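You operate a simulated robot arm through the tools that you are given. There is no shell and no other tool.

The job below is to be done with a simulated two-armed robot. You get a single attempt, and the scene is never put back.

Task
Make up the blend on the recipe board in the open glass jar.
Fine: two measures of the top flour, then one of the bottom one; the jar ends on the sliding tray under that last hopper; spill nothing, push no other lever, leave the other jar. Set down upright: glass jar.

The check looks at the end state, three seconds after you hand in, the way a careful person would. Anything else that was tipped, shoved, dropped, spilled or broken makes it a failure.

Robot
Two 7-joint arms with fingered hands on one trunk that stands fixed in place. Base frame: the origin is at the foot of the trunk, x ahead of it, y to its left, z up. Readings come in mm, degrees, newtons and seconds.
The left shoulder is at [26, 170, 1298], the right one opposite. With the tool pointing down near the work surface each hand reaches from about 100 to 720 mm from the base axis, measured 20 degrees to its own side. Payload 4 kg a hand.
The TCP of each hand is the grasp point between the finger pads, 26 mm short of the fingertips. In the tool frame z runs along the fingers and y along their closing line. The gripper opens to 132 mm. The gripper's body begins 73 mm behind the TCP. The gripper is a hand of 4 fingers: y runs from the thumb to the fingers, the wrist lies at [0, 0, -224] in the tool frame, and closing takes about 1.5 s.
Orientation is that of the tool frame in the base frame, as a unit quaternion [x, y, z, w]. With the fingers straight down and closing along the base's y, the tool's x points along the base's -x, its y along +y and its z along -z.

Tools
- The arms move only by the tool servo_tool. It takes "left_moves", "right_moves" or both (then of equal length, played together; a hand with none holds still); each is a list that holds one entry, the list of rows, each a list of 7 numbers: the turn, a rotation vector about the tool's x, y, z in degrees, then the shift along the tool's x, y, z in mm, then the closure in counts, from 0 (fully open) to 255 (shut). In form: [[[ax, ay, az, x, y, z, hand], ...]]. A call has 1 to 20 rows; each row is the pose to reach, as a shift and turn from the pose commanded when the call began, along the tool's axes at that moment. Rows are played at 5 a second. More than 50 mm and 8.6 degrees between two rows, or a gripper value outside its range, and nothing of the call is played. Where a pose cannot be reached the arm comes as near as it can. A force on the tool above 40 N (or 10 N above the force at the start of the call, whichever is more), or a blocked arm, ends the call early, and 0.2 s more pass. The fingers move at their own pace (about 45 mm/s each) and stop on an object; they squeeze with about 27 N. The grip force told is the motor's: it shows also when the fingers shut on nothing. Time passes only in rows, and 0.2 s behind the last, so rows that repeat a pose let the fingers close. It gives the time, the measured TCP pose, the force on the tool (base axes), the opening and the grip force at its end, in the units of the frame above (readings bear some noise), with the torque about the TCP (base axes, N m) and any sound that the robot's microphone picked up, and new pictures: "show" is both (left out), scene, wrist or none (wrist: the cameras of the hands that moved).
- Cameras (640 x 400 px; columns grow to the right, rows downward): "scene" is now at [99.4, -47.2, 1487.9]; the picture's right is [-0.52, -0.85, 0.00], its down [-0.33, 0.20, -0.92] and it looks along [0.79, -0.48, -0.39] (base axes); focal length 281 px, centre (320, 200). "left" rides on the left gripper at [-68, 2, -97] in its tool frame; the picture's right is [-0.03, -1.00, 0.00], its down [0.82, -0.02, -0.58] and it looks along [0.58, -0.01, 0.82] (tool axes); focal length 270 px, centre (320, 200). "right" rides on the right gripper at [68, 2, -97] in its tool frame; the picture's right is [-0.02, 1.00, 0.00], its down [-0.82, -0.02, -0.58] and it looks along [-0.58, -0.01, 0.82] (tool axes); focal length 270 px, centre (320, 200). There is no depth. A picture from a camera that has moved, and an enlarged one, comes with that camera's place and axes in the base frame and with its lens.
- lift_body(by): slides the trunk up (or, below 0, down) by that many mm; the arms and the scene camera ride with it, the base frame stays. It gives what a move gives, with no picture.
- grasp_type(shape, hand): the hand has 4 fingers and takes this shape, open, in about a second: jaw (thumb against the fingers, like two jaws); tri (thumb and two fingers); tip (a fingertip pinch); poke (one finger out to press); point (the index stretched); flat (the hand flat); cup (the hand cupped); fist (a fist). The gripper value then closes the fingers along that shape, each until it touches; the sizes above hold for jaw. It gives what a move gives, with no picture.
- pan_tilt(pan, tilt): turns the head with the scene camera to pan (to the left, within 86 degrees either way) and tilt (down, from -29 to 69), counted from straight ahead of the robot. It gives what a move gives, and a new picture of the scene camera.
- enlarge(camera, box): a new picture of the part [left, top, right, bottom] of that camera's present view, enlarged. No time passes.
- job_done(): hands the job in; it is judged then, once.

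Places have to be worked out from the pictures, the camera data and where the tool is seen. Open the grippers and draw the arms clear of the work before you hand the job in, unless the task says otherwise.

The tools are called after "Request:" as name(argument=value, ...) on one line, values as JSON. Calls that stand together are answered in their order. servo_tool: Moves the arms, as the interface text tells. Its arguments: {"type":"object","properties":{"left_moves":{"type":"array","items":{"type":"array","items":{"type":"array","items":{"type":"number"}}}},"right_moves":{"type":"array","items":{"type":"array","items":{"type":"array","items":{"type":"number"}}}},"show":{"type":"string","enum":["both","scene","wrist","none"]}},"required":[]} The other tools are called the same way: lift_body (by) slides the trunk up or down; grasp_type (shape, hand) gives the hand a shape; pan_tilt (pan, tilt) turns the head that bears the scene camera; enlarge (camera, box) takes an enlarged picture of a part of a camera's view; job_done () hands the job in.

At the start:

```text
clock: 0.0
left_position: [466.0, -66.9, 1376.6]
left_orientation: [0.0, 1.0, 0.0, 0.0]
left_wrist_force: [-0.1, -0.1, 0.4]
left_ft_torque: [0.04, -0.02, -0.02]
left_grip_width: 132.2
left_finger_force: 0.0
left_shape: jaw
right_position: [301.2, -362.5, 1366.0]
right_orientation: [0.002, 1.0, 0.0, 0.002]
right_wrist_force: [-0.3, 0.1, 0.0]
right_ft_torque: [0.01, -0.01, -0.03]
right_grip_width: 132.0
right_finger_force: 0.0
right_shape: jaw
trunk travel left (down, up): [-525.0, 230.0]
head pan, tilt: [-31.6, 22.7]
```

scene: 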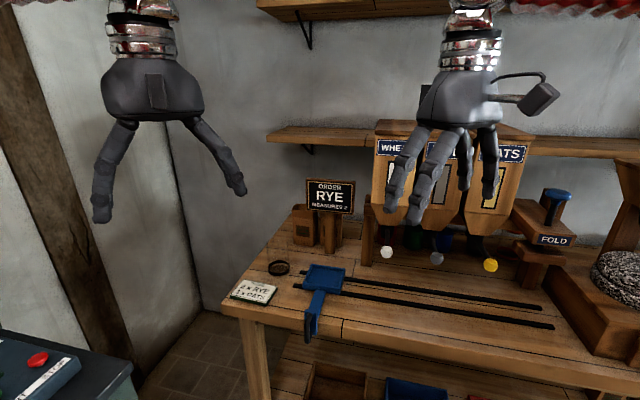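
right: 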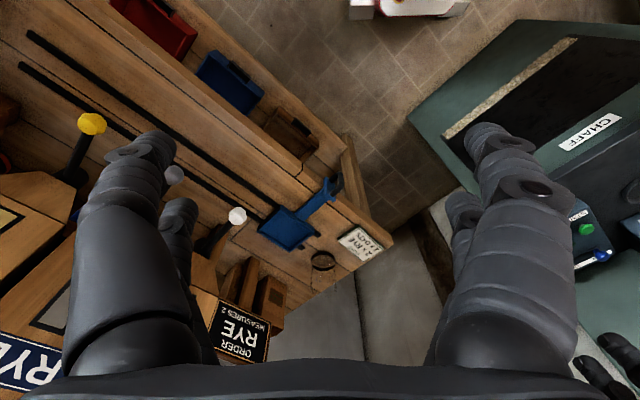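
left: 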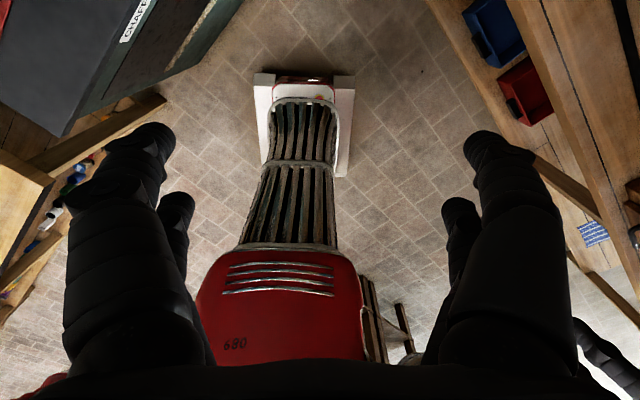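

The scene shows a bench with hoppers, levers, a sliding tray and a recipe card. I look closer first, without moving the arms.

Request:
enlarge(camera="scene", box=[220, 160, 400, 310])

Request:
enlarge(camera="scene", box=[360, 110, 580, 290])

Request:
enlarge(camera="right", box=[180, 140, 400, 370])

```text
2.67 times, centred on (310, 235) of scene
camera zoom: at [99.4, -47.2, 1487.9], right [-0.52, -0.85, 0.0], down [-0.33, 0.2, -0.92], along [0.79, -0.48, -0.39], focal length 750 px, centre (347, 107)
```

zoom: 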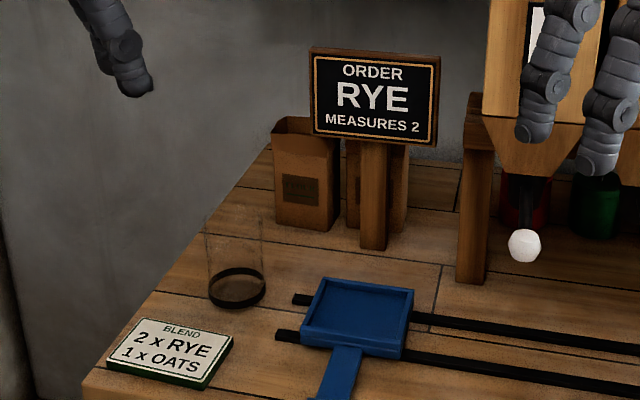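

```text
2.22 times, centred on (470, 200) of scene
camera zoom: at [99.4, -47.2, 1487.9], right [-0.52, -0.85, 0.0], down [-0.33, 0.2, -0.92], along [0.79, -0.48, -0.39], focal length 625 px, centre (-13, 200)
```

zoom: 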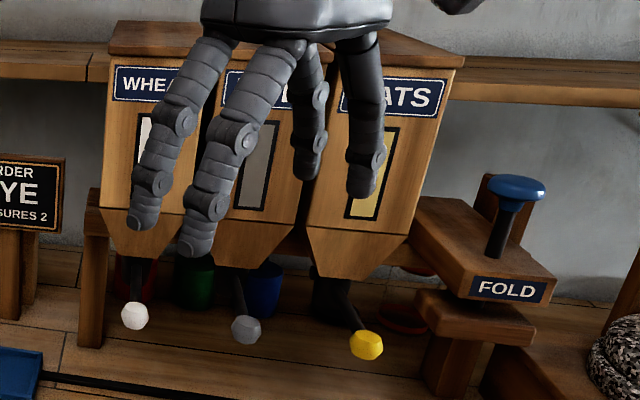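

```text
1.74 times, centred on (290, 255) of right
camera zoom: at [233.7, -360.7, 1464.0], right [0.03, 1.0, 0.0], down [0.82, -0.02, 0.58], along [0.58, -0.02, -0.82], focal length 470 px, centre (372, 104)
```

zoom: 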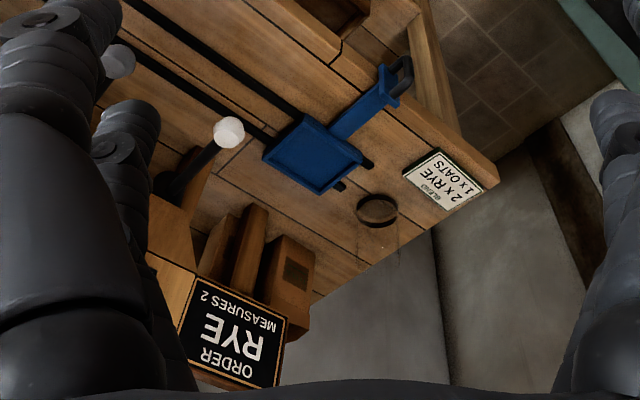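

The board says 2 × RYE, 1 × OATS; RYE is probably the middle hopper (grey lever), OATS the right one (yellow lever). I turn the head toward the bench for an unobstructed look.

Request:
pan_tilt(pan=-50, tilt=30)

```text
clock: 0.8
left_position: [466.3, -66.5, 1377.6]
left_orientation: [-0.001, 1.0, -0.001, 0.0]
left_wrist_force: [1.1, 0.8, 0.4]
left_ft_torque: [-0.04, -0.04, -0.01]
left_grip_width: 131.9
left_finger_force: 0.0
left_shape: jaw
right_position: [302.2, -362.7, 1366.9]
right_orientation: [0.0, 1.0, 0.0, 0.001]
right_wrist_force: [0.0, -1.4, 0.5]
right_ft_torque: [0.0, -0.02, 0.01]
right_grip_width: 131.9
right_finger_force: 0.0
right_shape: jaw
trunk travel left (down, up): [-525.0, 230.0]
head pan, tilt: [-50.0, 30.0]
camera scene: at [78.7, -67.8, 1476.2], right [-0.77, -0.64, 0.0], down [-0.32, 0.38, -0.87], along [0.56, -0.66, -0.5], focal length 281 px, centre (320, 200)
```

scene: 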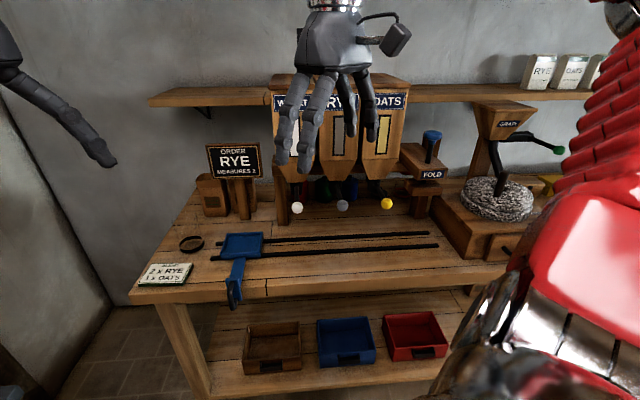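

Triangulating from scene and right-wrist views puts the jar near (938,-373) with the table around z≈835, tray near (777,-479), and knobs at about z 1065. Let me look closer at details from the current head pose.

Request:
enlarge(camera="scene", box=[130, 170, 290, 310])

Request:
enlarge(camera="scene", box=[270, 80, 450, 270])

Request:
enlarge(camera="scene", box=[400, 40, 640, 280])

```text
2.86 times, centred on (210, 240) of scene
camera zoom: at [78.7, -67.8, 1476.2], right [-0.77, -0.64, 0.0], down [-0.32, 0.38, -0.87], along [0.56, -0.66, -0.5], focal length 803 px, centre (634, 86)
```

zoom: 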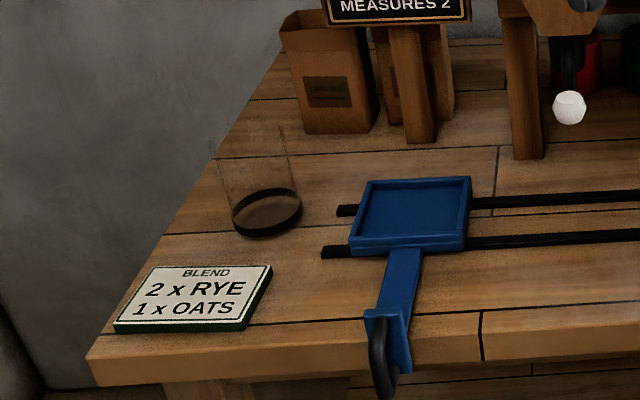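

```text
2.11 times, centred on (360, 175) of scene
camera zoom: at [78.7, -67.8, 1476.2], right [-0.77, -0.64, 0.0], down [-0.32, 0.38, -0.87], along [0.56, -0.66, -0.5], focal length 592 px, centre (236, 253)
```

zoom: 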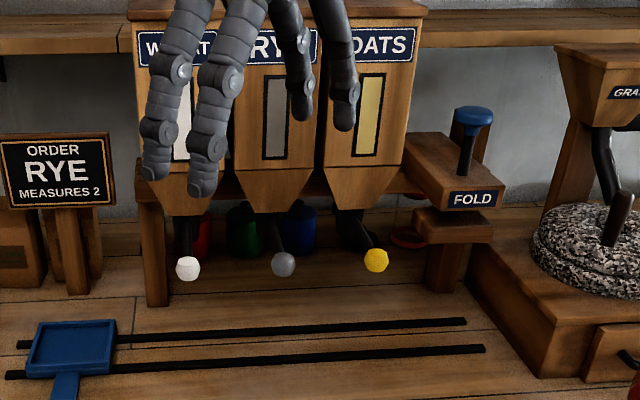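

```text
1.67 times, centred on (520, 160) of scene
camera zoom: at [78.7, -67.8, 1476.2], right [-0.77, -0.64, 0.0], down [-0.32, 0.38, -0.87], along [0.56, -0.66, -0.5], focal length 469 px, centre (-13, 267)
```

zoom: 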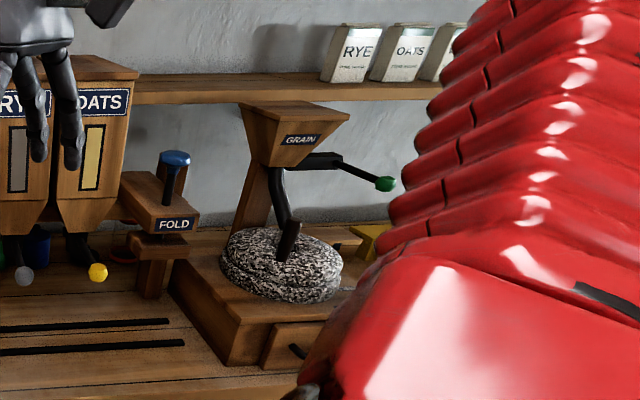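

The right arm must reach the jar at nearly 930 mm from its shoulder, so it needs a forward-pointing tool. I first pitch the right hand forward in free air well above the bench to check reach.

Request:
servo_tool(right_moves=[[[0, -7.5, 0, -45.8, 2.7, 13.9, 0], [0, -15, 0, -91.2, 5.3, 24.1, 0], [0, -22.5, 0, -135.5, 8, 30.5, 0], [0, -30, 0, -178.3, 10.7, 33.3, 0], [0, -37.5, 0, -219.3, 13.3, 32.9, 0], [0, -45, 0, -257.9, 16, 29.4, 0], [0, -52.5, 0, -293.8, 18.7, 23.2, 0], [0, -60, 0, -326.7, 21.3, 14.7, 0], [0, -67.5, 0, -356.2, 24, 4.2, 0], [0, -75, 0, -382.2, 26.7, -7.7, 0], [0, -82.5, 0, -404.5, 29.3, -20.6, 0], [0, -90, 0, -423, 32, -34, 0]]])

```text
clock: 3.4
left_position: [467.0, -66.3, 1376.4]
left_orientation: [-0.001, 1.0, 0.0, -0.001]
left_wrist_force: [0.3, 0.0, 0.1]
left_ft_torque: [0.0, 0.01, -0.02]
left_grip_width: 131.8
left_finger_force: 0.2
left_shape: jaw
right_position: [724.9, -333.0, 1407.3]
right_orientation: [0.0, 0.708, -0.002, 0.706]
right_wrist_force: [-0.4, 0.8, -0.1]
right_ft_torque: [0.02, 0.02, -0.01]
right_grip_width: 132.0
right_finger_force: 0.1
right_shape: jaw
right hand out of reach, approached as far as the arm can: row 12
trunk travel left (down, up): [-525.0, 230.0]
head pan, tilt: [-50.0, 30.0]
camera scene: at [79.7, -67.7, 1476.1], right [-0.77, -0.64, 0.0], down [-0.32, 0.38, -0.87], along [0.56, -0.66, -0.5], focal length 281 px, centre (320, 200)
camera right: at [628.4, -332.3, 1339.3], right [0.0, 1.0, 0.02], down [-0.57, -0.02, 0.82], along [0.82, -0.02, 0.57], focal length 270 px, centre (320, 200)
```

scene: 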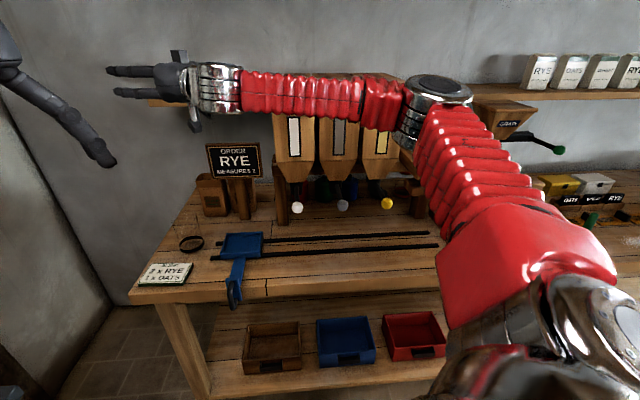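
right: 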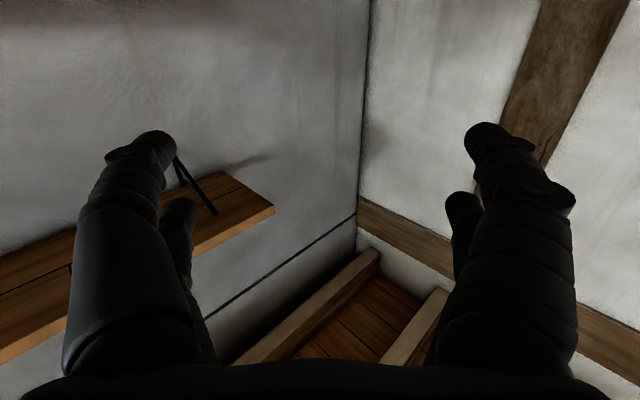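

The hand reached a horizontal pose but near some joint limit (slight miss). I test rolling the hand about its own axis so that the wrist camera rides on top rather than below.

Request:
servo_tool(right_moves=[[[0, 0, 8.5, 0, 0, 0, 0], [0, 0, 17, 0, 0, 0, 0], [0, 0, 25.5, 0, 0, 0, 0], [0, 0, 34, 0, 0, 0, 0], [0, 0, 42.5, 0, 0, 0, 0], [0, 0, 51, 0, 0, 0, 0], [0, 0, 59.5, 0, 0, 0, 0], [0, 0, 68, 0, 0, 0, 0], [0, 0, 76.5, 0, 0, 0, 0], [0, 0, 85, 0, 0, 0, 0]]], show="both")

```text
clock: 5.6
left_position: [470.3, -52.6, 1377.4]
left_orientation: [-0.004, 1.0, -0.006, -0.002]
left_wrist_force: [1.8, 3.3, 0.6]
left_ft_torque: [-0.25, 0.06, 0.03]
left_grip_width: 132.0
left_finger_force: 0.1
left_shape: jaw
right_position: [772.7, -349.0, 1477.4]
right_orientation: [0.332, 0.612, 0.514, 0.5]
right_wrist_force: [-0.3, 2.5, -0.4]
right_ft_torque: [0.0, -0.01, -0.17]
right_grip_width: 132.2
right_finger_force: 0.1
right_shape: jaw
right hand out of reach, approached as far as the arm can: row 1, 2, 3, 4, 5, 6, 7, 8, 9, 10
trunk travel left (down, up): [-525.0, 230.0]
head pan, tilt: [-50.0, 30.0]
camera scene: at [82.2, -54.6, 1476.5], right [-0.77, -0.64, 0.01], down [-0.32, 0.37, -0.87], along [0.56, -0.67, -0.5], focal length 281 px, centre (320, 200)
camera right: at [661.5, -314.3, 1457.8], right [-0.1, 0.23, 0.97], down [-0.32, -0.93, 0.18], along [0.94, -0.29, 0.17], focal length 270 px, centre (320, 200)
```

scene: 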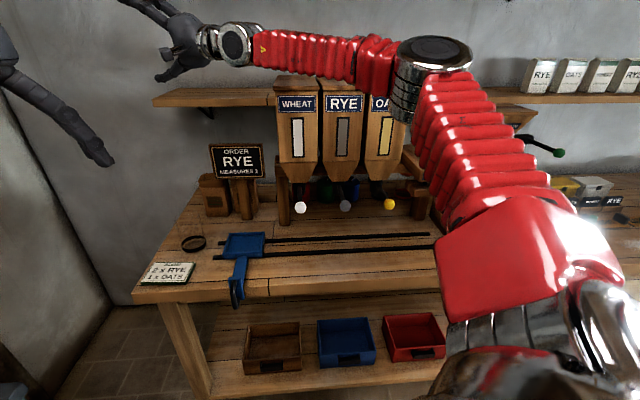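
right: 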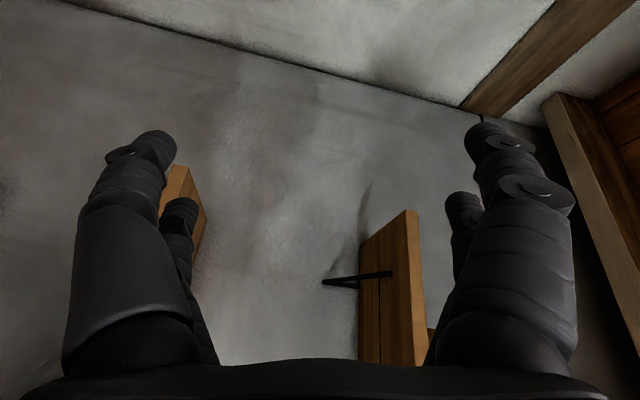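

The positive roll isn't reachable; I roll back and check where it ends.

Request:
servo_tool(right_moves=[[[0, 0, -8.5, 0, 0, 0, 0], [0, 0, -17, 0, 0, 0, 0], [0, 0, -25.5, 0, 0, 0, 0], [0, 0, -34, 0, 0, 0, 0], [0, 0, -42.5, 0, 0, 0, 0], [0, 0, -51, 0, 0, 0, 0], [0, 0, -59.5, 0, 0, 0, 0], [0, 0, -68, 0, 0, 0, 0], [0, 0, -76.5, 0, 0, 0, 0], [0, 0, -85, 0, 0, 0, 0]]], show="scene")

```text
clock: 7.8
left_position: [466.4, -65.5, 1378.2]
left_orientation: [-0.001, 1.0, 0.001, -0.001]
left_wrist_force: [0.4, -0.2, 0.9]
left_ft_torque: [0.0, 0.02, -0.02]
left_grip_width: 131.9
left_finger_force: 0.0
left_shape: jaw
right_position: [771.2, -365.9, 1475.8]
right_orientation: [-0.163, 0.676, 0.043, 0.717]
right_wrist_force: [-0.3, -0.5, -0.7]
right_ft_torque: [-0.02, 0.01, 0.0]
right_grip_width: 132.2
right_finger_force: 0.0
right_shape: jaw
trunk travel left (down, up): [-525.0, 230.0]
head pan, tilt: [-50.0, 30.0]
camera scene: at [79.0, -67.7, 1476.1], right [-0.77, -0.64, 0.0], down [-0.32, 0.38, -0.87], along [0.56, -0.66, -0.5], focal length 281 px, centre (320, 200)
```

scene: 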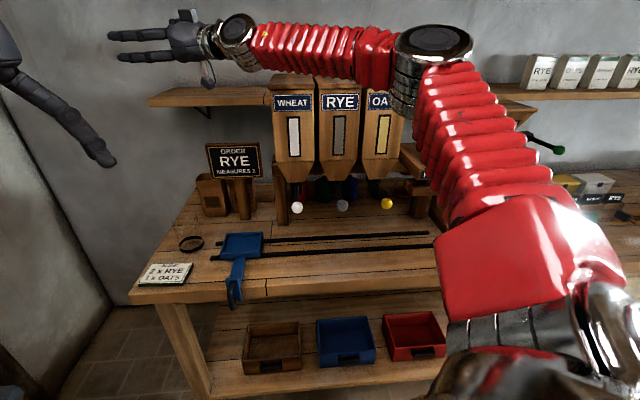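

The base pose is the clipped one; now I continue rolling the other way to test that side of the wrist range.

Request:
servo_tool(right_moves=[[[0, 0, -8.5, 0, 0, 0, 0], [0, 0, -17, 0, 0, 0, 0], [0, 0, -25.5, 0, 0, 0, 0], [0, 0, -34, 0, 0, 0, 0], [0, 0, -42.5, 0, 0, 0, 0], [0, 0, -51, 0, 0, 0, 0], [0, 0, -59.5, 0, 0, 0, 0], [0, 0, -68, 0, 0, 0, 0], [0, 0, -76.5, 0, 0, 0, 0], [0, 0, -85, 0, 0, 0, 0]]], show="scene")

```text
clock: 10.0
left_position: [466.4, -67.3, 1376.7]
left_orientation: [0.0, 1.0, 0.0, -0.001]
left_wrist_force: [0.2, -0.6, 0.4]
left_ft_torque: [0.02, -0.02, 0.0]
left_grip_width: 132.1
left_finger_force: 0.0
left_shape: jaw
right_position: [771.7, -365.1, 1476.5]
right_orientation: [0.578, -0.386, 0.453, -0.558]
right_wrist_force: [0.5, 0.3, 0.0]
right_ft_torque: [0.02, -0.01, 0.01]
right_grip_width: 132.0
right_finger_force: 0.1
right_shape: jaw
trunk travel left (down, up): [-525.0, 230.0]
head pan, tilt: [-50.0, 30.0]
camera scene: at [79.1, -67.9, 1476.1], right [-0.77, -0.64, 0.0], down [-0.32, 0.38, -0.87], along [0.56, -0.66, -0.5], focal length 281 px, centre (320, 200)
```

scene: 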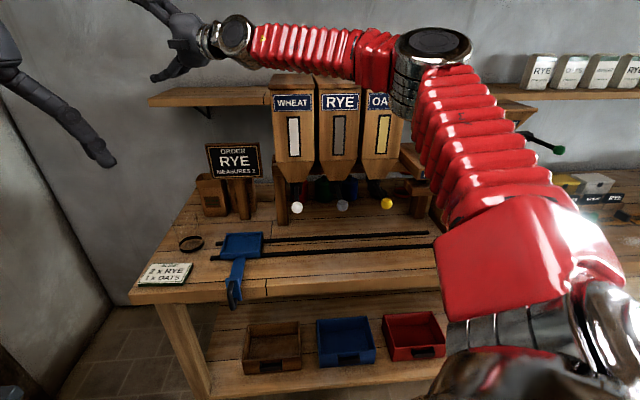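

Rolling the negative way works freely. I continue to bring the camera on top with the tool pointing horizontally toward the jar direction, still high above the bench.

Request:
servo_tool(right_moves=[[[-2.1, 1.7, -6.9, 0.7, 6.5, 1.8, 0], [-4.25, 3.4, -13.85, 1.4, 13, 3.6, 0], [-6.4, 5.1, -20.8, 2.2, 19.5, 5.4, 0], [-8.5, 6.8, -27.7, 2.9, 26, 7.3, 0], [-10.6, 8.5, -34.6, 3.6, 32.5, 9.1, 0], [-12.75, 10.2, -41.5, 4.3, 39, 10.9, 0], [-14.9, 11.9, -48.5, 5, 45.4, 12.7, 0], [-17, 13.6, -55.4, 5.8, 51.9, 14.5, 0], [-19.1, 15.3, -62.3, 6.5, 58.4, 16.3, 0], [-21.25, 17, -69.2, 7.2, 64.9, 18.2, 0], [-23.4, 18.7, -76.2, 8, 71.4, 20, 0], [-25.5, 20.4, -83.1, 8.7, 77.9, 21.8, 0]]])

```text
clock: 12.6
left_position: [467.7, -67.3, 1377.5]
left_orientation: [-0.001, 1.0, -0.001, -0.001]
left_wrist_force: [-0.2, 0.3, 0.2]
left_ft_torque: [-0.01, 0.02, 0.01]
left_grip_width: 131.7
left_finger_force: 0.0
left_shape: jaw
right_position: [799.8, -372.6, 1401.4]
right_orientation: [0.704, -0.079, 0.702, 0.077]
right_wrist_force: [0.9, 0.3, 0.5]
right_ft_torque: [-0.01, 0.02, -0.01]
right_grip_width: 132.0
right_finger_force: 0.0
right_shape: jaw
trunk travel left (down, up): [-525.0, 230.0]
head pan, tilt: [-50.0, 30.0]
camera scene: at [79.6, -67.9, 1476.1], right [-0.77, -0.64, 0.0], down [-0.32, 0.38, -0.87], along [0.56, -0.66, -0.5], focal length 281 px, centre (320, 200)
camera right: at [705.3, -354.4, 1468.6], right [-0.22, -0.98, -0.03], down [-0.56, 0.15, -0.81], along [0.8, -0.16, -0.58], focal length 270 px, centre (320, 200)
```

scene: 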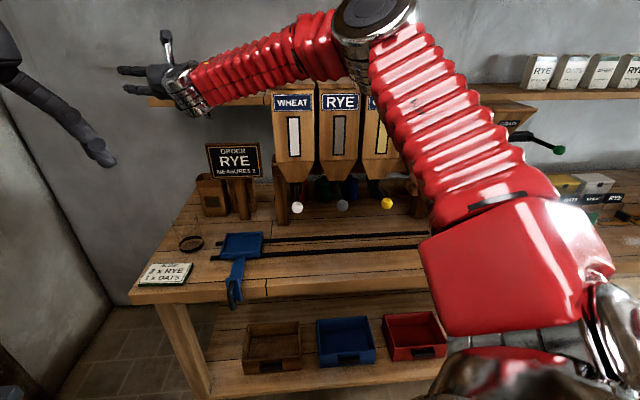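
right: 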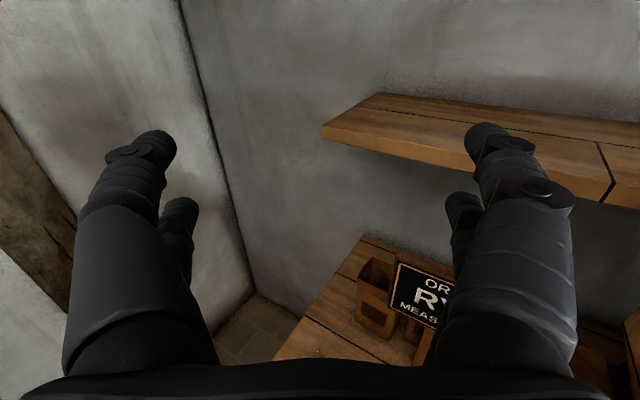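

Camera is now on top and the tool points at the jar's bearing. I test extension toward x≈935 at this height.

Request:
servo_tool(right_moves=[[[0, 0, 0, 0, -7, 33, 0], [0, 0, 0, 0, -15, 66, 0], [0, 0, 0, 0, -22, 99, 0], [0, 0, 0, 0, -29, 132, 0]]], show="wrist")

```text
clock: 13.6
left_position: [468.4, -67.5, 1377.0]
left_orientation: [-0.001, 1.0, 0.0, -0.001]
left_wrist_force: [0.2, -0.4, 0.5]
left_ft_torque: [0.02, 0.0, 0.02]
left_grip_width: 131.9
left_finger_force: 0.1
left_shape: jaw
right_position: [855.2, -382.0, 1393.0]
right_orientation: [0.704, -0.078, 0.702, 0.076]
right_wrist_force: [0.0, 0.1, 0.2]
right_ft_torque: [0.03, -0.03, -0.03]
right_grip_width: 132.0
right_finger_force: 0.1
right_shape: jaw
right hand out of reach, approached as far as the arm can: row 2, 3, 4
trunk travel left (down, up): [-525.0, 230.0]
head pan, tilt: [-50.0, 30.0]
camera right: at [760.9, -363.4, 1462.2], right [-0.22, -0.98, -0.03], down [-0.56, 0.15, -0.81], along [0.8, -0.16, -0.58], focal length 270 px, centre (320, 200)
```

right: 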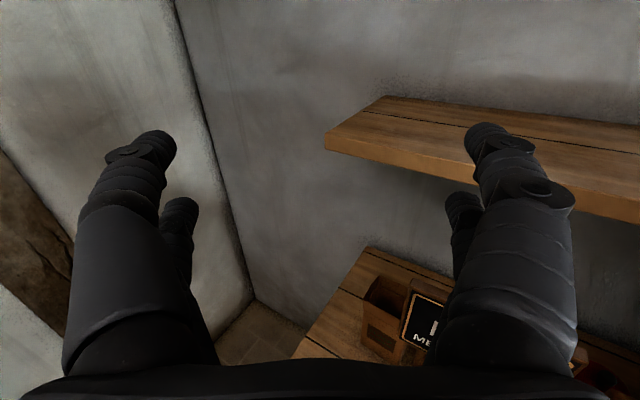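

Reach in this configuration tops out at (855,-382). Before lowering the trunk for better reach and viewing geometry, I check surroundings on the left side.

Request:
pan_tilt(pan=30, tilt=30)

Request:
pan_tilt(pan=-15, tilt=45)

```text
clock: 15.1
left_position: [467.2, -66.4, 1377.8]
left_orientation: [-0.001, 1.0, 0.0, -0.001]
left_wrist_force: [-0.3, -0.1, -0.5]
left_ft_torque: [0.0, 0.01, -0.03]
left_grip_width: 131.9
left_finger_force: 0.0
left_shape: jaw
right_position: [854.2, -381.8, 1394.2]
right_orientation: [0.703, -0.078, 0.702, 0.075]
right_wrist_force: [-0.9, -0.2, -0.3]
right_ft_torque: [0.01, 0.02, 0.02]
right_grip_width: 131.9
right_finger_force: 0.0
right_shape: jaw
trunk travel left (down, up): [-525.0, 230.0]
head pan, tilt: [30.0, 30.0]
camera scene: at [99.4, 46.6, 1476.1], right [0.5, -0.87, 0.0], down [-0.43, -0.25, -0.87], along [0.75, 0.43, -0.5], focal length 281 px, centre (320, 200)
```

scene: 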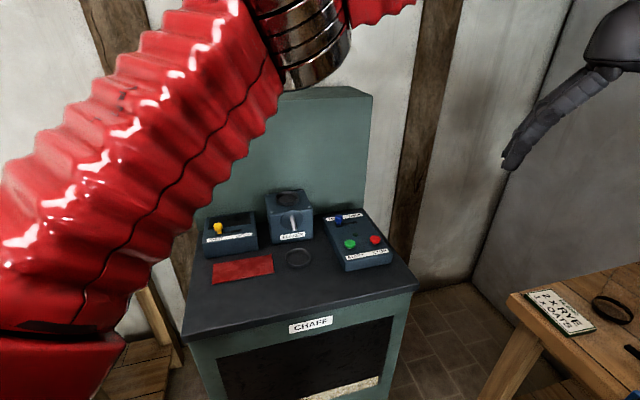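

```text
clock: 16.3
left_position: [467.1, -67.2, 1376.7]
left_orientation: [0.0, 1.0, 0.0, -0.001]
left_wrist_force: [-0.4, -0.1, -0.2]
left_ft_torque: [-0.02, -0.01, -0.02]
left_grip_width: 131.9
left_finger_force: 0.0
left_shape: jaw
right_position: [853.9, -382.0, 1394.4]
right_orientation: [0.703, -0.078, 0.703, 0.076]
right_wrist_force: [-0.3, 0.0, -0.3]
right_ft_torque: [-0.02, 0.01, 0.02]
right_grip_width: 131.9
right_finger_force: 0.0
right_shape: jaw
trunk travel left (down, up): [-525.0, 230.0]
head pan, tilt: [-15.0, 45.0]
camera scene: at [99.6, -19.5, 1453.5], right [-0.26, -0.97, 0.0], down [-0.68, 0.18, -0.71], along [0.68, -0.18, -0.71], focal length 281 px, centre (320, 200)
```

scene: 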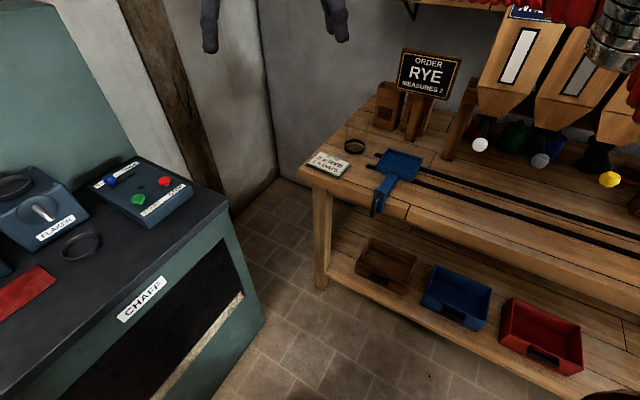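

Another jar-like ring sits on the chaff machine. I enlarge both jars to tell which is the open glass one.

Request:
enlarge(camera="scene", box=[30, 190, 150, 280])

Request:
enlarge(camera="scene", box=[300, 110, 430, 210])

Request:
enlarge(camera="scene", box=[450, 80, 640, 220])

```text
4.44 times, centred on (90, 235) of scene
camera zoom: at [99.6, -19.5, 1453.5], right [-0.26, -0.97, 0.0], down [-0.68, 0.18, -0.71], along [0.68, -0.18, -0.71], focal length 1250 px, centre (1342, 44)
```

zoom: 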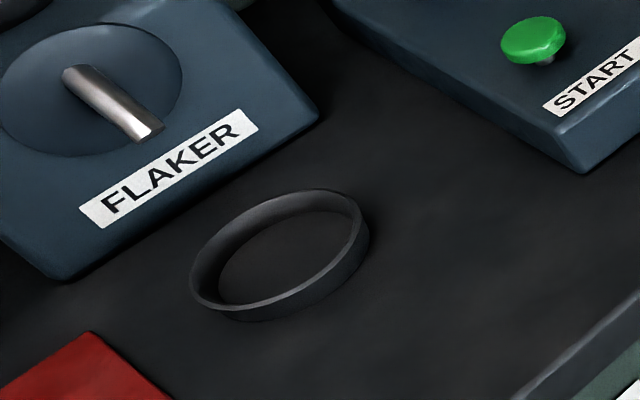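

```text
4.00 times, centred on (365, 160) of scene
camera zoom: at [99.6, -19.5, 1453.5], right [-0.26, -0.97, 0.0], down [-0.68, 0.18, -0.71], along [0.68, -0.18, -0.71], focal length 1125 px, centre (140, 360)
```

zoom: 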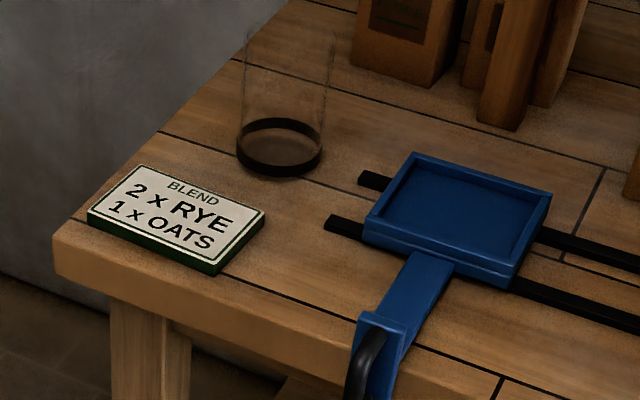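

```text
2.86 times, centred on (545, 150) of scene
camera zoom: at [99.6, -19.5, 1453.5], right [-0.26, -0.97, 0.0], down [-0.68, 0.18, -0.71], along [0.68, -0.18, -0.71], focal length 803 px, centre (-323, 343)
```

zoom: 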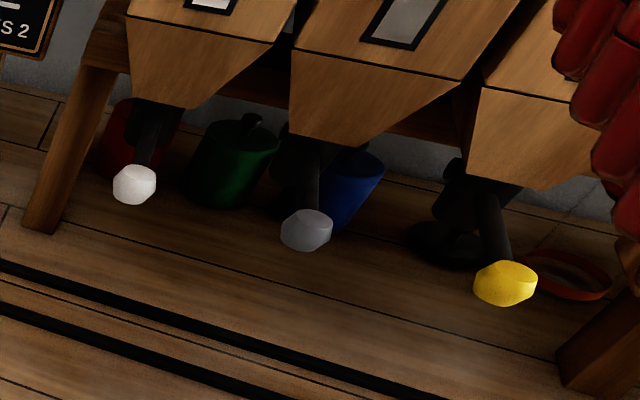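

The bench jar (glass, dark band at its foot) is the open one; the other ring on the machine is a seat. I lower the trunk by 300 mm, which keeps both hands clear of everything.

Request:
lift_body(by=-300)

Request:
pan_tilt(pan=-35, tilt=15)

Request:
enlarge(camera="right", box=[0, 0, 640, 400])

```text
clock: 19.3
left_position: [466.4, -67.6, 1078.5]
left_orientation: [-0.001, 1.0, 0.0, -0.001]
left_wrist_force: [-0.2, 0.2, -0.3]
left_ft_torque: [-0.04, -0.04, 0.06]
left_grip_width: 131.9
left_finger_force: 0.0
left_shape: jaw
right_position: [852.3, -381.4, 1093.2]
right_orientation: [0.704, -0.078, 0.702, 0.075]
right_wrist_force: [-0.9, 0.6, -0.3]
right_ft_torque: [0.01, 0.02, -0.02]
right_grip_width: 132.1
right_finger_force: 0.0
right_shape: jaw
trunk travel left (down, up): [-225.0, 530.0]
head pan, tilt: [-15.0, 45.0]
```

```text
clock: 20.2
left_position: [466.5, -67.9, 1077.6]
left_orientation: [0.0, 1.0, -0.001, 0.0]
left_wrist_force: [0.1, -1.8, 0.8]
left_ft_torque: [0.0, 0.03, 0.03]
left_grip_width: 132.0
left_finger_force: 0.1
left_shape: jaw
right_position: [851.4, -380.3, 1093.1]
right_orientation: [0.704, -0.079, 0.702, 0.076]
right_wrist_force: [-0.6, -0.3, 0.2]
right_ft_torque: [0.02, 0.0, 0.0]
right_grip_width: 131.8
right_finger_force: 0.0
right_shape: jaw
trunk travel left (down, up): [-225.0, 530.0]
head pan, tilt: [-35.0, 15.0]
camera scene: at [175.6, -52.1, 1195.2], right [-0.57, -0.82, 0.0], down [-0.21, 0.15, -0.97], along [0.79, -0.55, -0.26], focal length 281 px, centre (320, 200)
```

scene: 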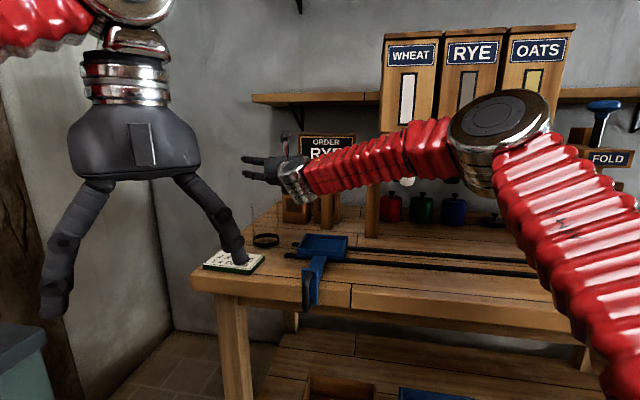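

```text
1.00 times, centred on (320, 200) of right (not enlarged: the box is as wide or as high as the picture)
camera zoom: at [757.9, -362.4, 1161.3], right [-0.22, -0.98, -0.03], down [-0.56, 0.15, -0.81], along [0.8, -0.16, -0.58], focal length 270 px, centre (320, 200)
```

zoom: 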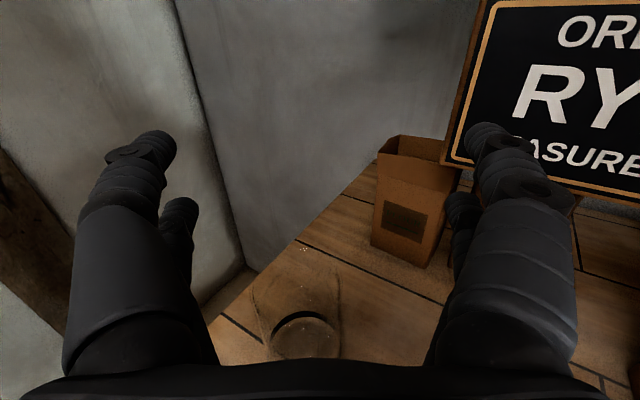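

Jar estimate confirmed at about (934,-374), and lowering the trunk evidently carried the shoulders forward ~75 mm. I retest forward reach at this height, above the jar.

Request:
servo_tool(right_moves=[[[0, 0, 0, 0, -12, 39, 0], [0, 0, 0, 0, -24.6, 78.5, 0], [0, 0, 0, 0, -24.6, 78.5, 0]]], show="wrist")

```text
clock: 21.0
left_position: [467.2, -66.3, 1077.6]
left_orientation: [-0.001, 1.0, 0.0, -0.001]
left_wrist_force: [0.5, -1.0, 0.2]
left_ft_torque: [-0.02, 0.01, 0.0]
left_grip_width: 131.7
left_finger_force: 0.1
left_shape: jaw
right_position: [911.4, -381.2, 1083.8]
right_orientation: [0.704, -0.078, 0.702, 0.076]
right_wrist_force: [0.3, -0.4, -0.6]
right_ft_torque: [0.01, 0.0, -0.03]
right_grip_width: 131.9
right_finger_force: 0.0
right_shape: jaw
right hand out of reach, approached as far as the arm can: row 2, 3
trunk travel left (down, up): [-225.0, 530.0]
head pan, tilt: [-35.0, 15.0]
camera right: at [817.2, -362.3, 1152.0], right [-0.22, -0.98, -0.03], down [-0.56, 0.15, -0.81], along [0.8, -0.16, -0.58], focal length 270 px, centre (320, 200)
```

right: 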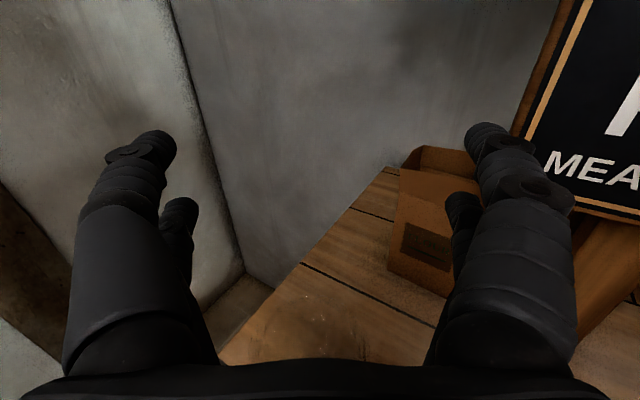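

Reaches (911,-381) now. Before going lower I examine the tray handle, since the wrist passes over it.

Request:
enlarge(camera="scene", box=[190, 210, 370, 320])

Request:
enlarge(camera="scene", box=[360, 160, 560, 280])

```text
3.56 times, centred on (280, 265) of scene
camera zoom: at [176.1, -52.3, 1195.2], right [-0.57, -0.82, 0.0], down [-0.21, 0.15, -0.97], along [0.79, -0.55, -0.26], focal length 1000 px, centre (462, -31)
```

zoom: 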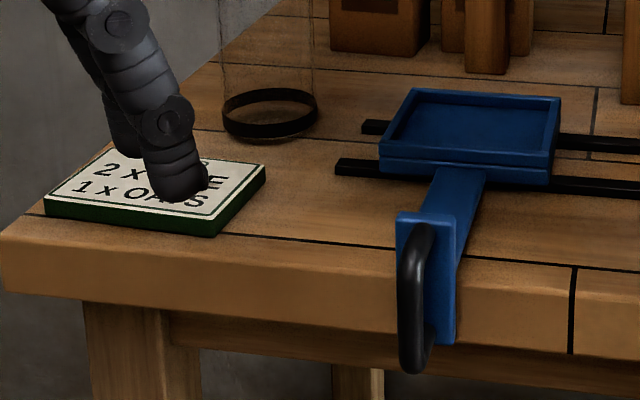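

```text
3.20 times, centred on (460, 220) of scene
camera zoom: at [176.1, -52.3, 1195.2], right [-0.57, -0.82, 0.0], down [-0.21, 0.15, -0.97], along [0.79, -0.55, -0.26], focal length 900 px, centre (-128, 136)
```

zoom: 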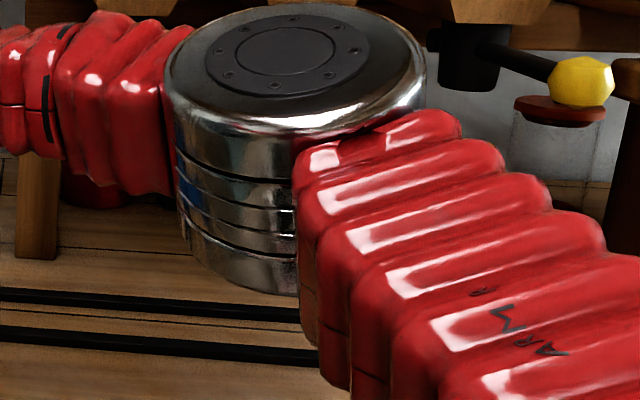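

Plate top of the tray handle is around (640,-345, ~885), so I'll pitch the tool down ~15° to keep the wrist above it. I retract, pitch, then lower the trunk more.

Request:
servo_tool(right_moves=[[[0, 0, 0, 0, 0, -40, 0], [0, 0, 0, 0, 0, -80, 0], [0, -5, 0, -20, 0, -82, 0], [0, -10, 0, -39, 0, -86, 0], [0, -15, 0, -58, 0, -90, 0]]], show="wrist")

Request:
lift_body(by=-100)

Request:
pan_tilt(pan=-35, tilt=20)

Request:
enlarge(camera="right", box=[160, 200, 480, 400])

```text
clock: 22.2
left_position: [466.7, -67.6, 1077.3]
left_orientation: [-0.001, 1.0, -0.001, -0.001]
left_wrist_force: [-0.1, 0.3, 0.0]
left_ft_torque: [0.01, -0.02, 0.0]
left_grip_width: 131.7
left_finger_force: 0.0
left_shape: jaw
right_position: [825.4, -361.3, 1026.2]
right_orientation: [0.79, -0.087, 0.604, 0.064]
right_wrist_force: [-0.7, -0.1, 0.6]
right_ft_torque: [-0.02, 0.0, 0.01]
right_grip_width: 131.9
right_finger_force: 0.1
right_shape: jaw
trunk travel left (down, up): [-225.0, 530.0]
head pan, tilt: [-35.0, 15.0]
camera right: at [752.0, -347.1, 1118.9], right [-0.22, -0.97, -0.03], down [-0.75, 0.19, -0.64], along [0.62, -0.12, -0.77], focal length 270 px, centre (320, 200)
```

right: 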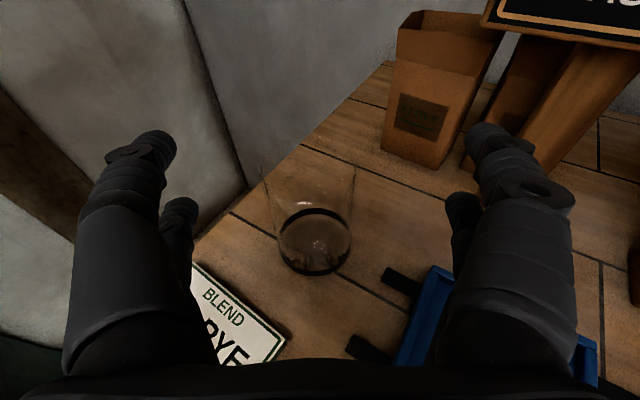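

```text
clock: 23.5
left_position: [466.4, -66.3, 978.4]
left_orientation: [0.0, 1.0, -0.001, 0.0]
left_wrist_force: [0.6, -0.5, 0.6]
left_ft_torque: [0.0, -0.02, 0.0]
left_grip_width: 131.9
left_finger_force: 0.0
left_shape: jaw
right_position: [822.1, -360.2, 929.7]
right_orientation: [0.789, -0.088, 0.605, 0.065]
right_wrist_force: [-0.5, 0.1, 0.9]
right_ft_torque: [0.01, -0.01, -0.03]
right_grip_width: 132.1
right_finger_force: 0.0
right_shape: jaw
trunk travel left (down, up): [-125.0, 630.0]
head pan, tilt: [-35.0, 15.0]
```

```text
clock: 24.2
left_position: [466.8, -65.3, 977.5]
left_orientation: [0.0, 1.0, 0.0, -0.002]
left_wrist_force: [0.5, 0.0, 0.3]
left_ft_torque: [0.02, -0.02, 0.01]
left_grip_width: 131.8
left_finger_force: 0.0
left_shape: jaw
right_position: [825.5, -359.8, 927.9]
right_orientation: [0.789, -0.088, 0.604, 0.065]
right_wrist_force: [-0.5, 0.0, -0.8]
right_ft_torque: [0.02, -0.02, 0.03]
right_grip_width: 132.0
right_finger_force: 0.0
right_shape: jaw
trunk travel left (down, up): [-125.0, 630.0]
head pan, tilt: [-35.0, 20.0]
camera scene: at [223.5, -52.0, 1081.1], right [-0.57, -0.82, 0.0], down [-0.28, 0.2, -0.94], along [0.77, -0.54, -0.34], focal length 281 px, centre (320, 200)
```

scene: 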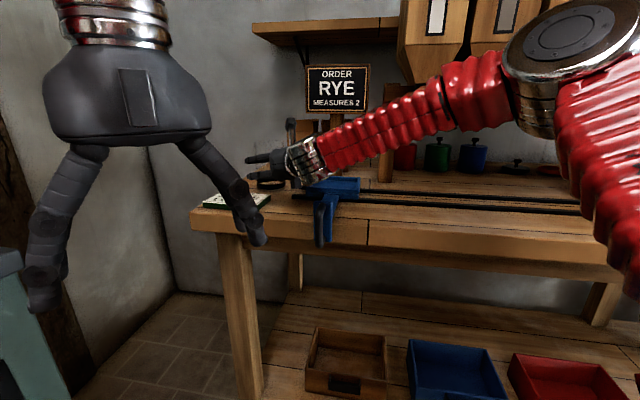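

```text
2.00 times, centred on (320, 300) of right
camera zoom: at [750.7, -346.8, 1019.8], right [-0.22, -0.97, -0.03], down [-0.75, 0.19, -0.64], along [0.63, -0.12, -0.77], focal length 541 px, centre (320, 0)
```

zoom: 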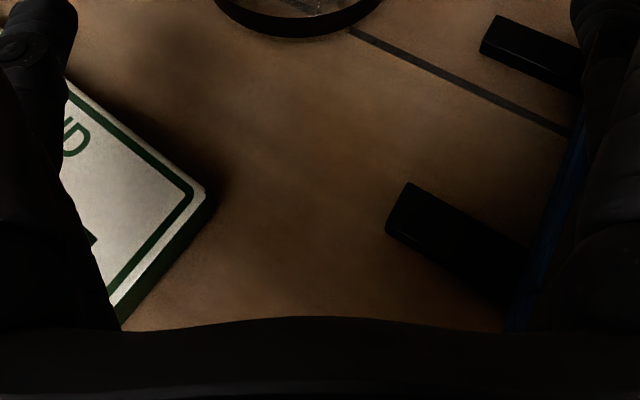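

The shoulders moved further forward (~125 mm total). I take the wrist view at this lower height for precise jar localisation by vertical parallax.

Request:
enlarge(camera="right", box=[200, 100, 440, 250])

Request:
enlarge(camera="scene", box=[190, 120, 400, 250])

```text
2.67 times, centred on (320, 175) of right
camera zoom: at [750.7, -346.8, 1019.8], right [-0.22, -0.97, -0.03], down [-0.75, 0.19, -0.64], along [0.63, -0.12, -0.77], focal length 721 px, centre (320, 267)
```

zoom: 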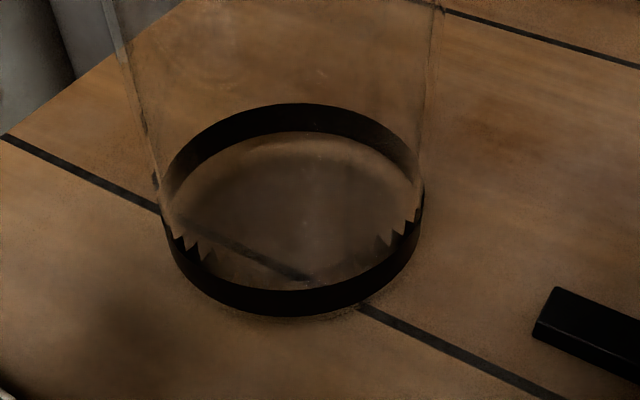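

```text
3.05 times, centred on (295, 185) of scene
camera zoom: at [223.5, -52.0, 1081.1], right [-0.57, -0.82, 0.0], down [-0.28, 0.2, -0.94], along [0.77, -0.54, -0.34], focal length 857 px, centre (396, 246)
```

zoom: 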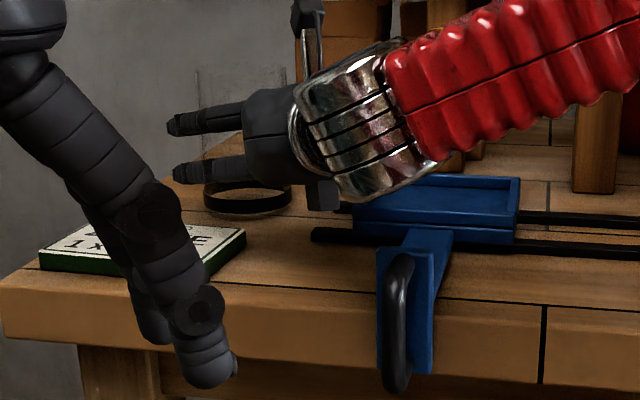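

The combined views now agree: jar foot at about (907,-368), table z≈854, diameter ≈80, height ≈118. I centre laterally and advance with the fingers open around the jar.

Request:
servo_tool(right_moves=[[[0, 0, 0, 4, -9.4, 0, 0], [0, 0, 0, 8, -9.4, 20, 0], [0, 0, 0, 8, -9.4, 40, 0], [0, 0, 0, 8, -9.4, 55, 0]]])

```text
clock: 25.2
left_position: [467.5, -66.8, 977.2]
left_orientation: [-0.001, 1.0, 0.0, -0.001]
left_wrist_force: [-0.8, -0.1, 0.3]
left_ft_torque: [0.0, -0.01, -0.01]
left_grip_width: 131.7
left_finger_force: 0.1
left_shape: jaw
right_position: [880.8, -364.0, 921.1]
right_orientation: [0.789, -0.087, 0.604, 0.065]
right_wrist_force: [-0.1, 1.2, 0.4]
right_ft_torque: [0.02, -0.02, 0.0]
right_grip_width: 132.0
right_finger_force: 0.2
right_shape: jaw
trunk travel left (down, up): [-125.0, 630.0]
head pan, tilt: [-35.0, 20.0]
camera scene: at [223.8, -52.0, 1081.0], right [-0.57, -0.82, 0.0], down [-0.28, 0.2, -0.94], along [0.77, -0.54, -0.34], focal length 281 px, centre (320, 200)
camera right: at [806.9, -349.8, 1012.3], right [-0.22, -0.97, -0.03], down [-0.75, 0.19, -0.64], along [0.62, -0.12, -0.77], focal length 270 px, centre (320, 200)
```

scene: 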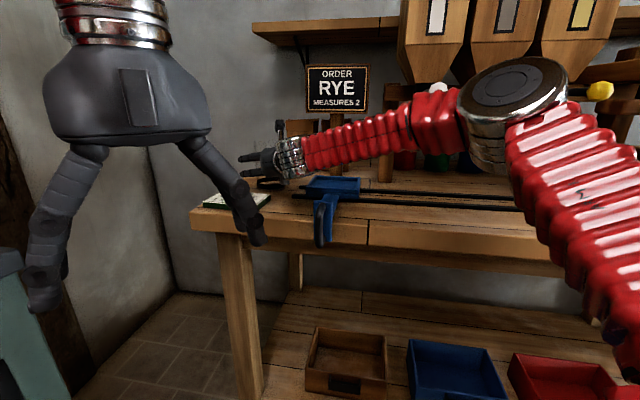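
right: 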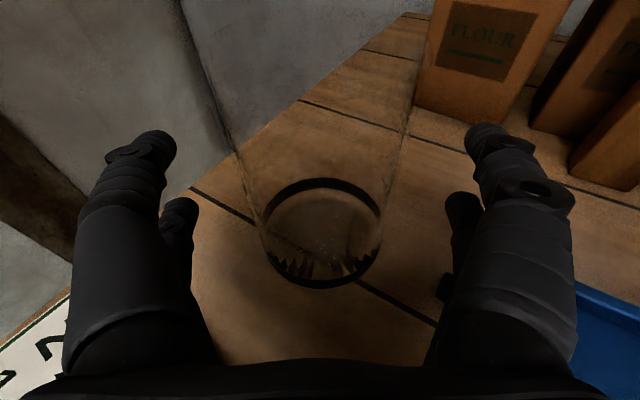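

The jar sits centred between the fingers. I advance the last ~23 mm so the grasp point is at the jar's axis.

Request:
servo_tool(right_moves=[[[0, 0, 0, 0, 0, 12, 0], [0, 0, 0, 0, 0, 24, 0], [0, 0, 0, 0, 0, 24, 0]]])

```text
clock: 26.0
left_position: [466.7, -66.6, 976.6]
left_orientation: [-0.001, 1.0, 0.0, -0.001]
left_wrist_force: [0.2, -1.0, 0.2]
left_ft_torque: [0.02, 0.01, 0.03]
left_grip_width: 132.0
left_finger_force: 0.0
left_shape: jaw
right_position: [896.9, -369.8, 911.1]
right_orientation: [0.788, -0.088, 0.606, 0.064]
right_wrist_force: [0.2, -0.4, 0.0]
right_ft_torque: [0.03, 0.01, 0.02]
right_grip_width: 132.0
right_finger_force: 0.1
right_shape: jaw
right hand out of reach, approached as far as the arm can: row 2, 3
trunk travel left (down, up): [-125.0, 630.0]
head pan, tilt: [-35.0, 20.0]
camera scene: at [223.6, -52.0, 1081.1], right [-0.57, -0.82, 0.0], down [-0.28, 0.2, -0.94], along [0.77, -0.54, -0.34], focal length 281 px, centre (320, 200)
camera right: at [823.3, -356.6, 1003.1], right [-0.22, -0.97, -0.03], down [-0.74, 0.19, -0.64], along [0.63, -0.12, -0.77], focal length 270 px, centre (320, 200)
```

scene: 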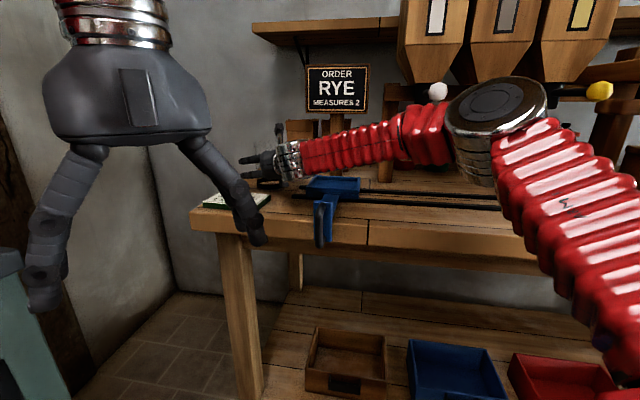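
right: 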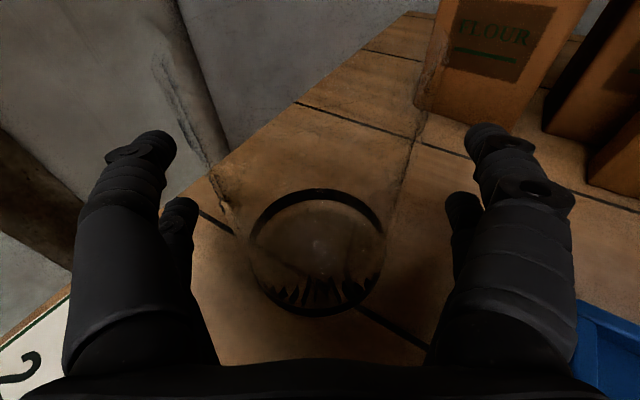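

The grasp point is about 6 mm short of the jar's axis, with pads spanning it: good. I close the hand.

Request:
servo_tool(right_moves=[[[0, 0, 0, 0, 0, 0, 80], [0, 0, 0, 0, 0, 0, 120], [0, 0, 0, 0, 0, 0, 160], [0, 0, 0, 0, 0, 0, 200], [0, 0, 0, 0, 0, 0, 255], [0, 0, 0, 0, 0, 0, 255], [0, 0, 0, 0, 0, 0, 255], [0, 0, 0, 0, 0, 0, 255]]])

```text
clock: 27.8
left_position: [465.3, -67.1, 977.6]
left_orientation: [-0.002, 1.0, 0.0, -0.002]
left_wrist_force: [-0.2, -0.5, 0.3]
left_ft_torque: [-0.02, 0.01, 0.01]
left_grip_width: 132.0
left_finger_force: 0.0
left_shape: jaw
right_position: [898.0, -370.6, 912.2]
right_orientation: [0.788, -0.087, 0.606, 0.063]
right_wrist_force: [0.8, 2.5, 1.8]
right_ft_torque: [0.06, 0.06, 0.02]
right_grip_width: 65.5
right_finger_force: 26.8
right_shape: jaw
trunk travel left (down, up): [-125.0, 630.0]
head pan, tilt: [-35.0, 20.0]
camera scene: at [223.5, -51.8, 1081.1], right [-0.57, -0.82, 0.0], down [-0.28, 0.2, -0.94], along [0.77, -0.54, -0.34], focal length 281 px, centre (320, 200)
camera right: at [823.2, -356.2, 1003.4], right [-0.22, -0.97, -0.03], down [-0.74, 0.19, -0.64], along [0.63, -0.12, -0.77], focal length 270 px, centre (320, 200)
```

scene: 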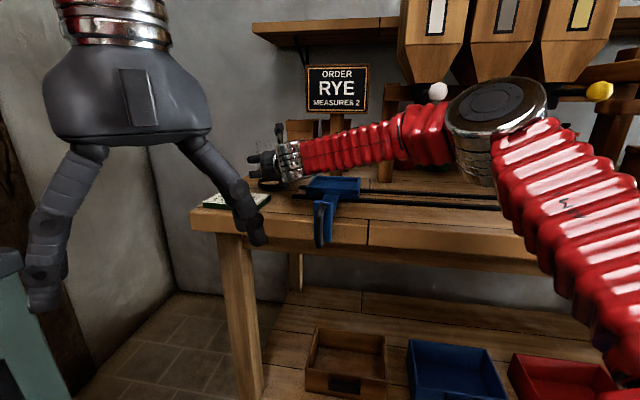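
right: 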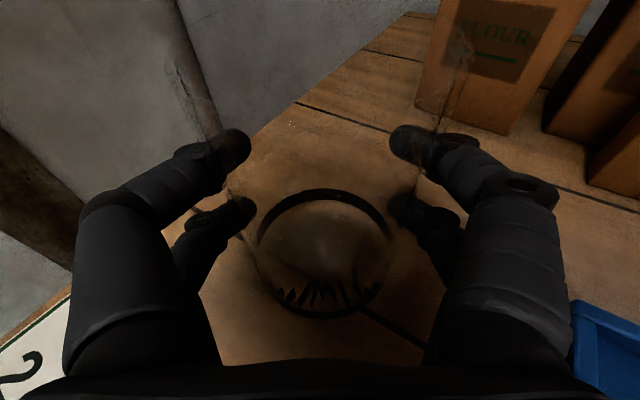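

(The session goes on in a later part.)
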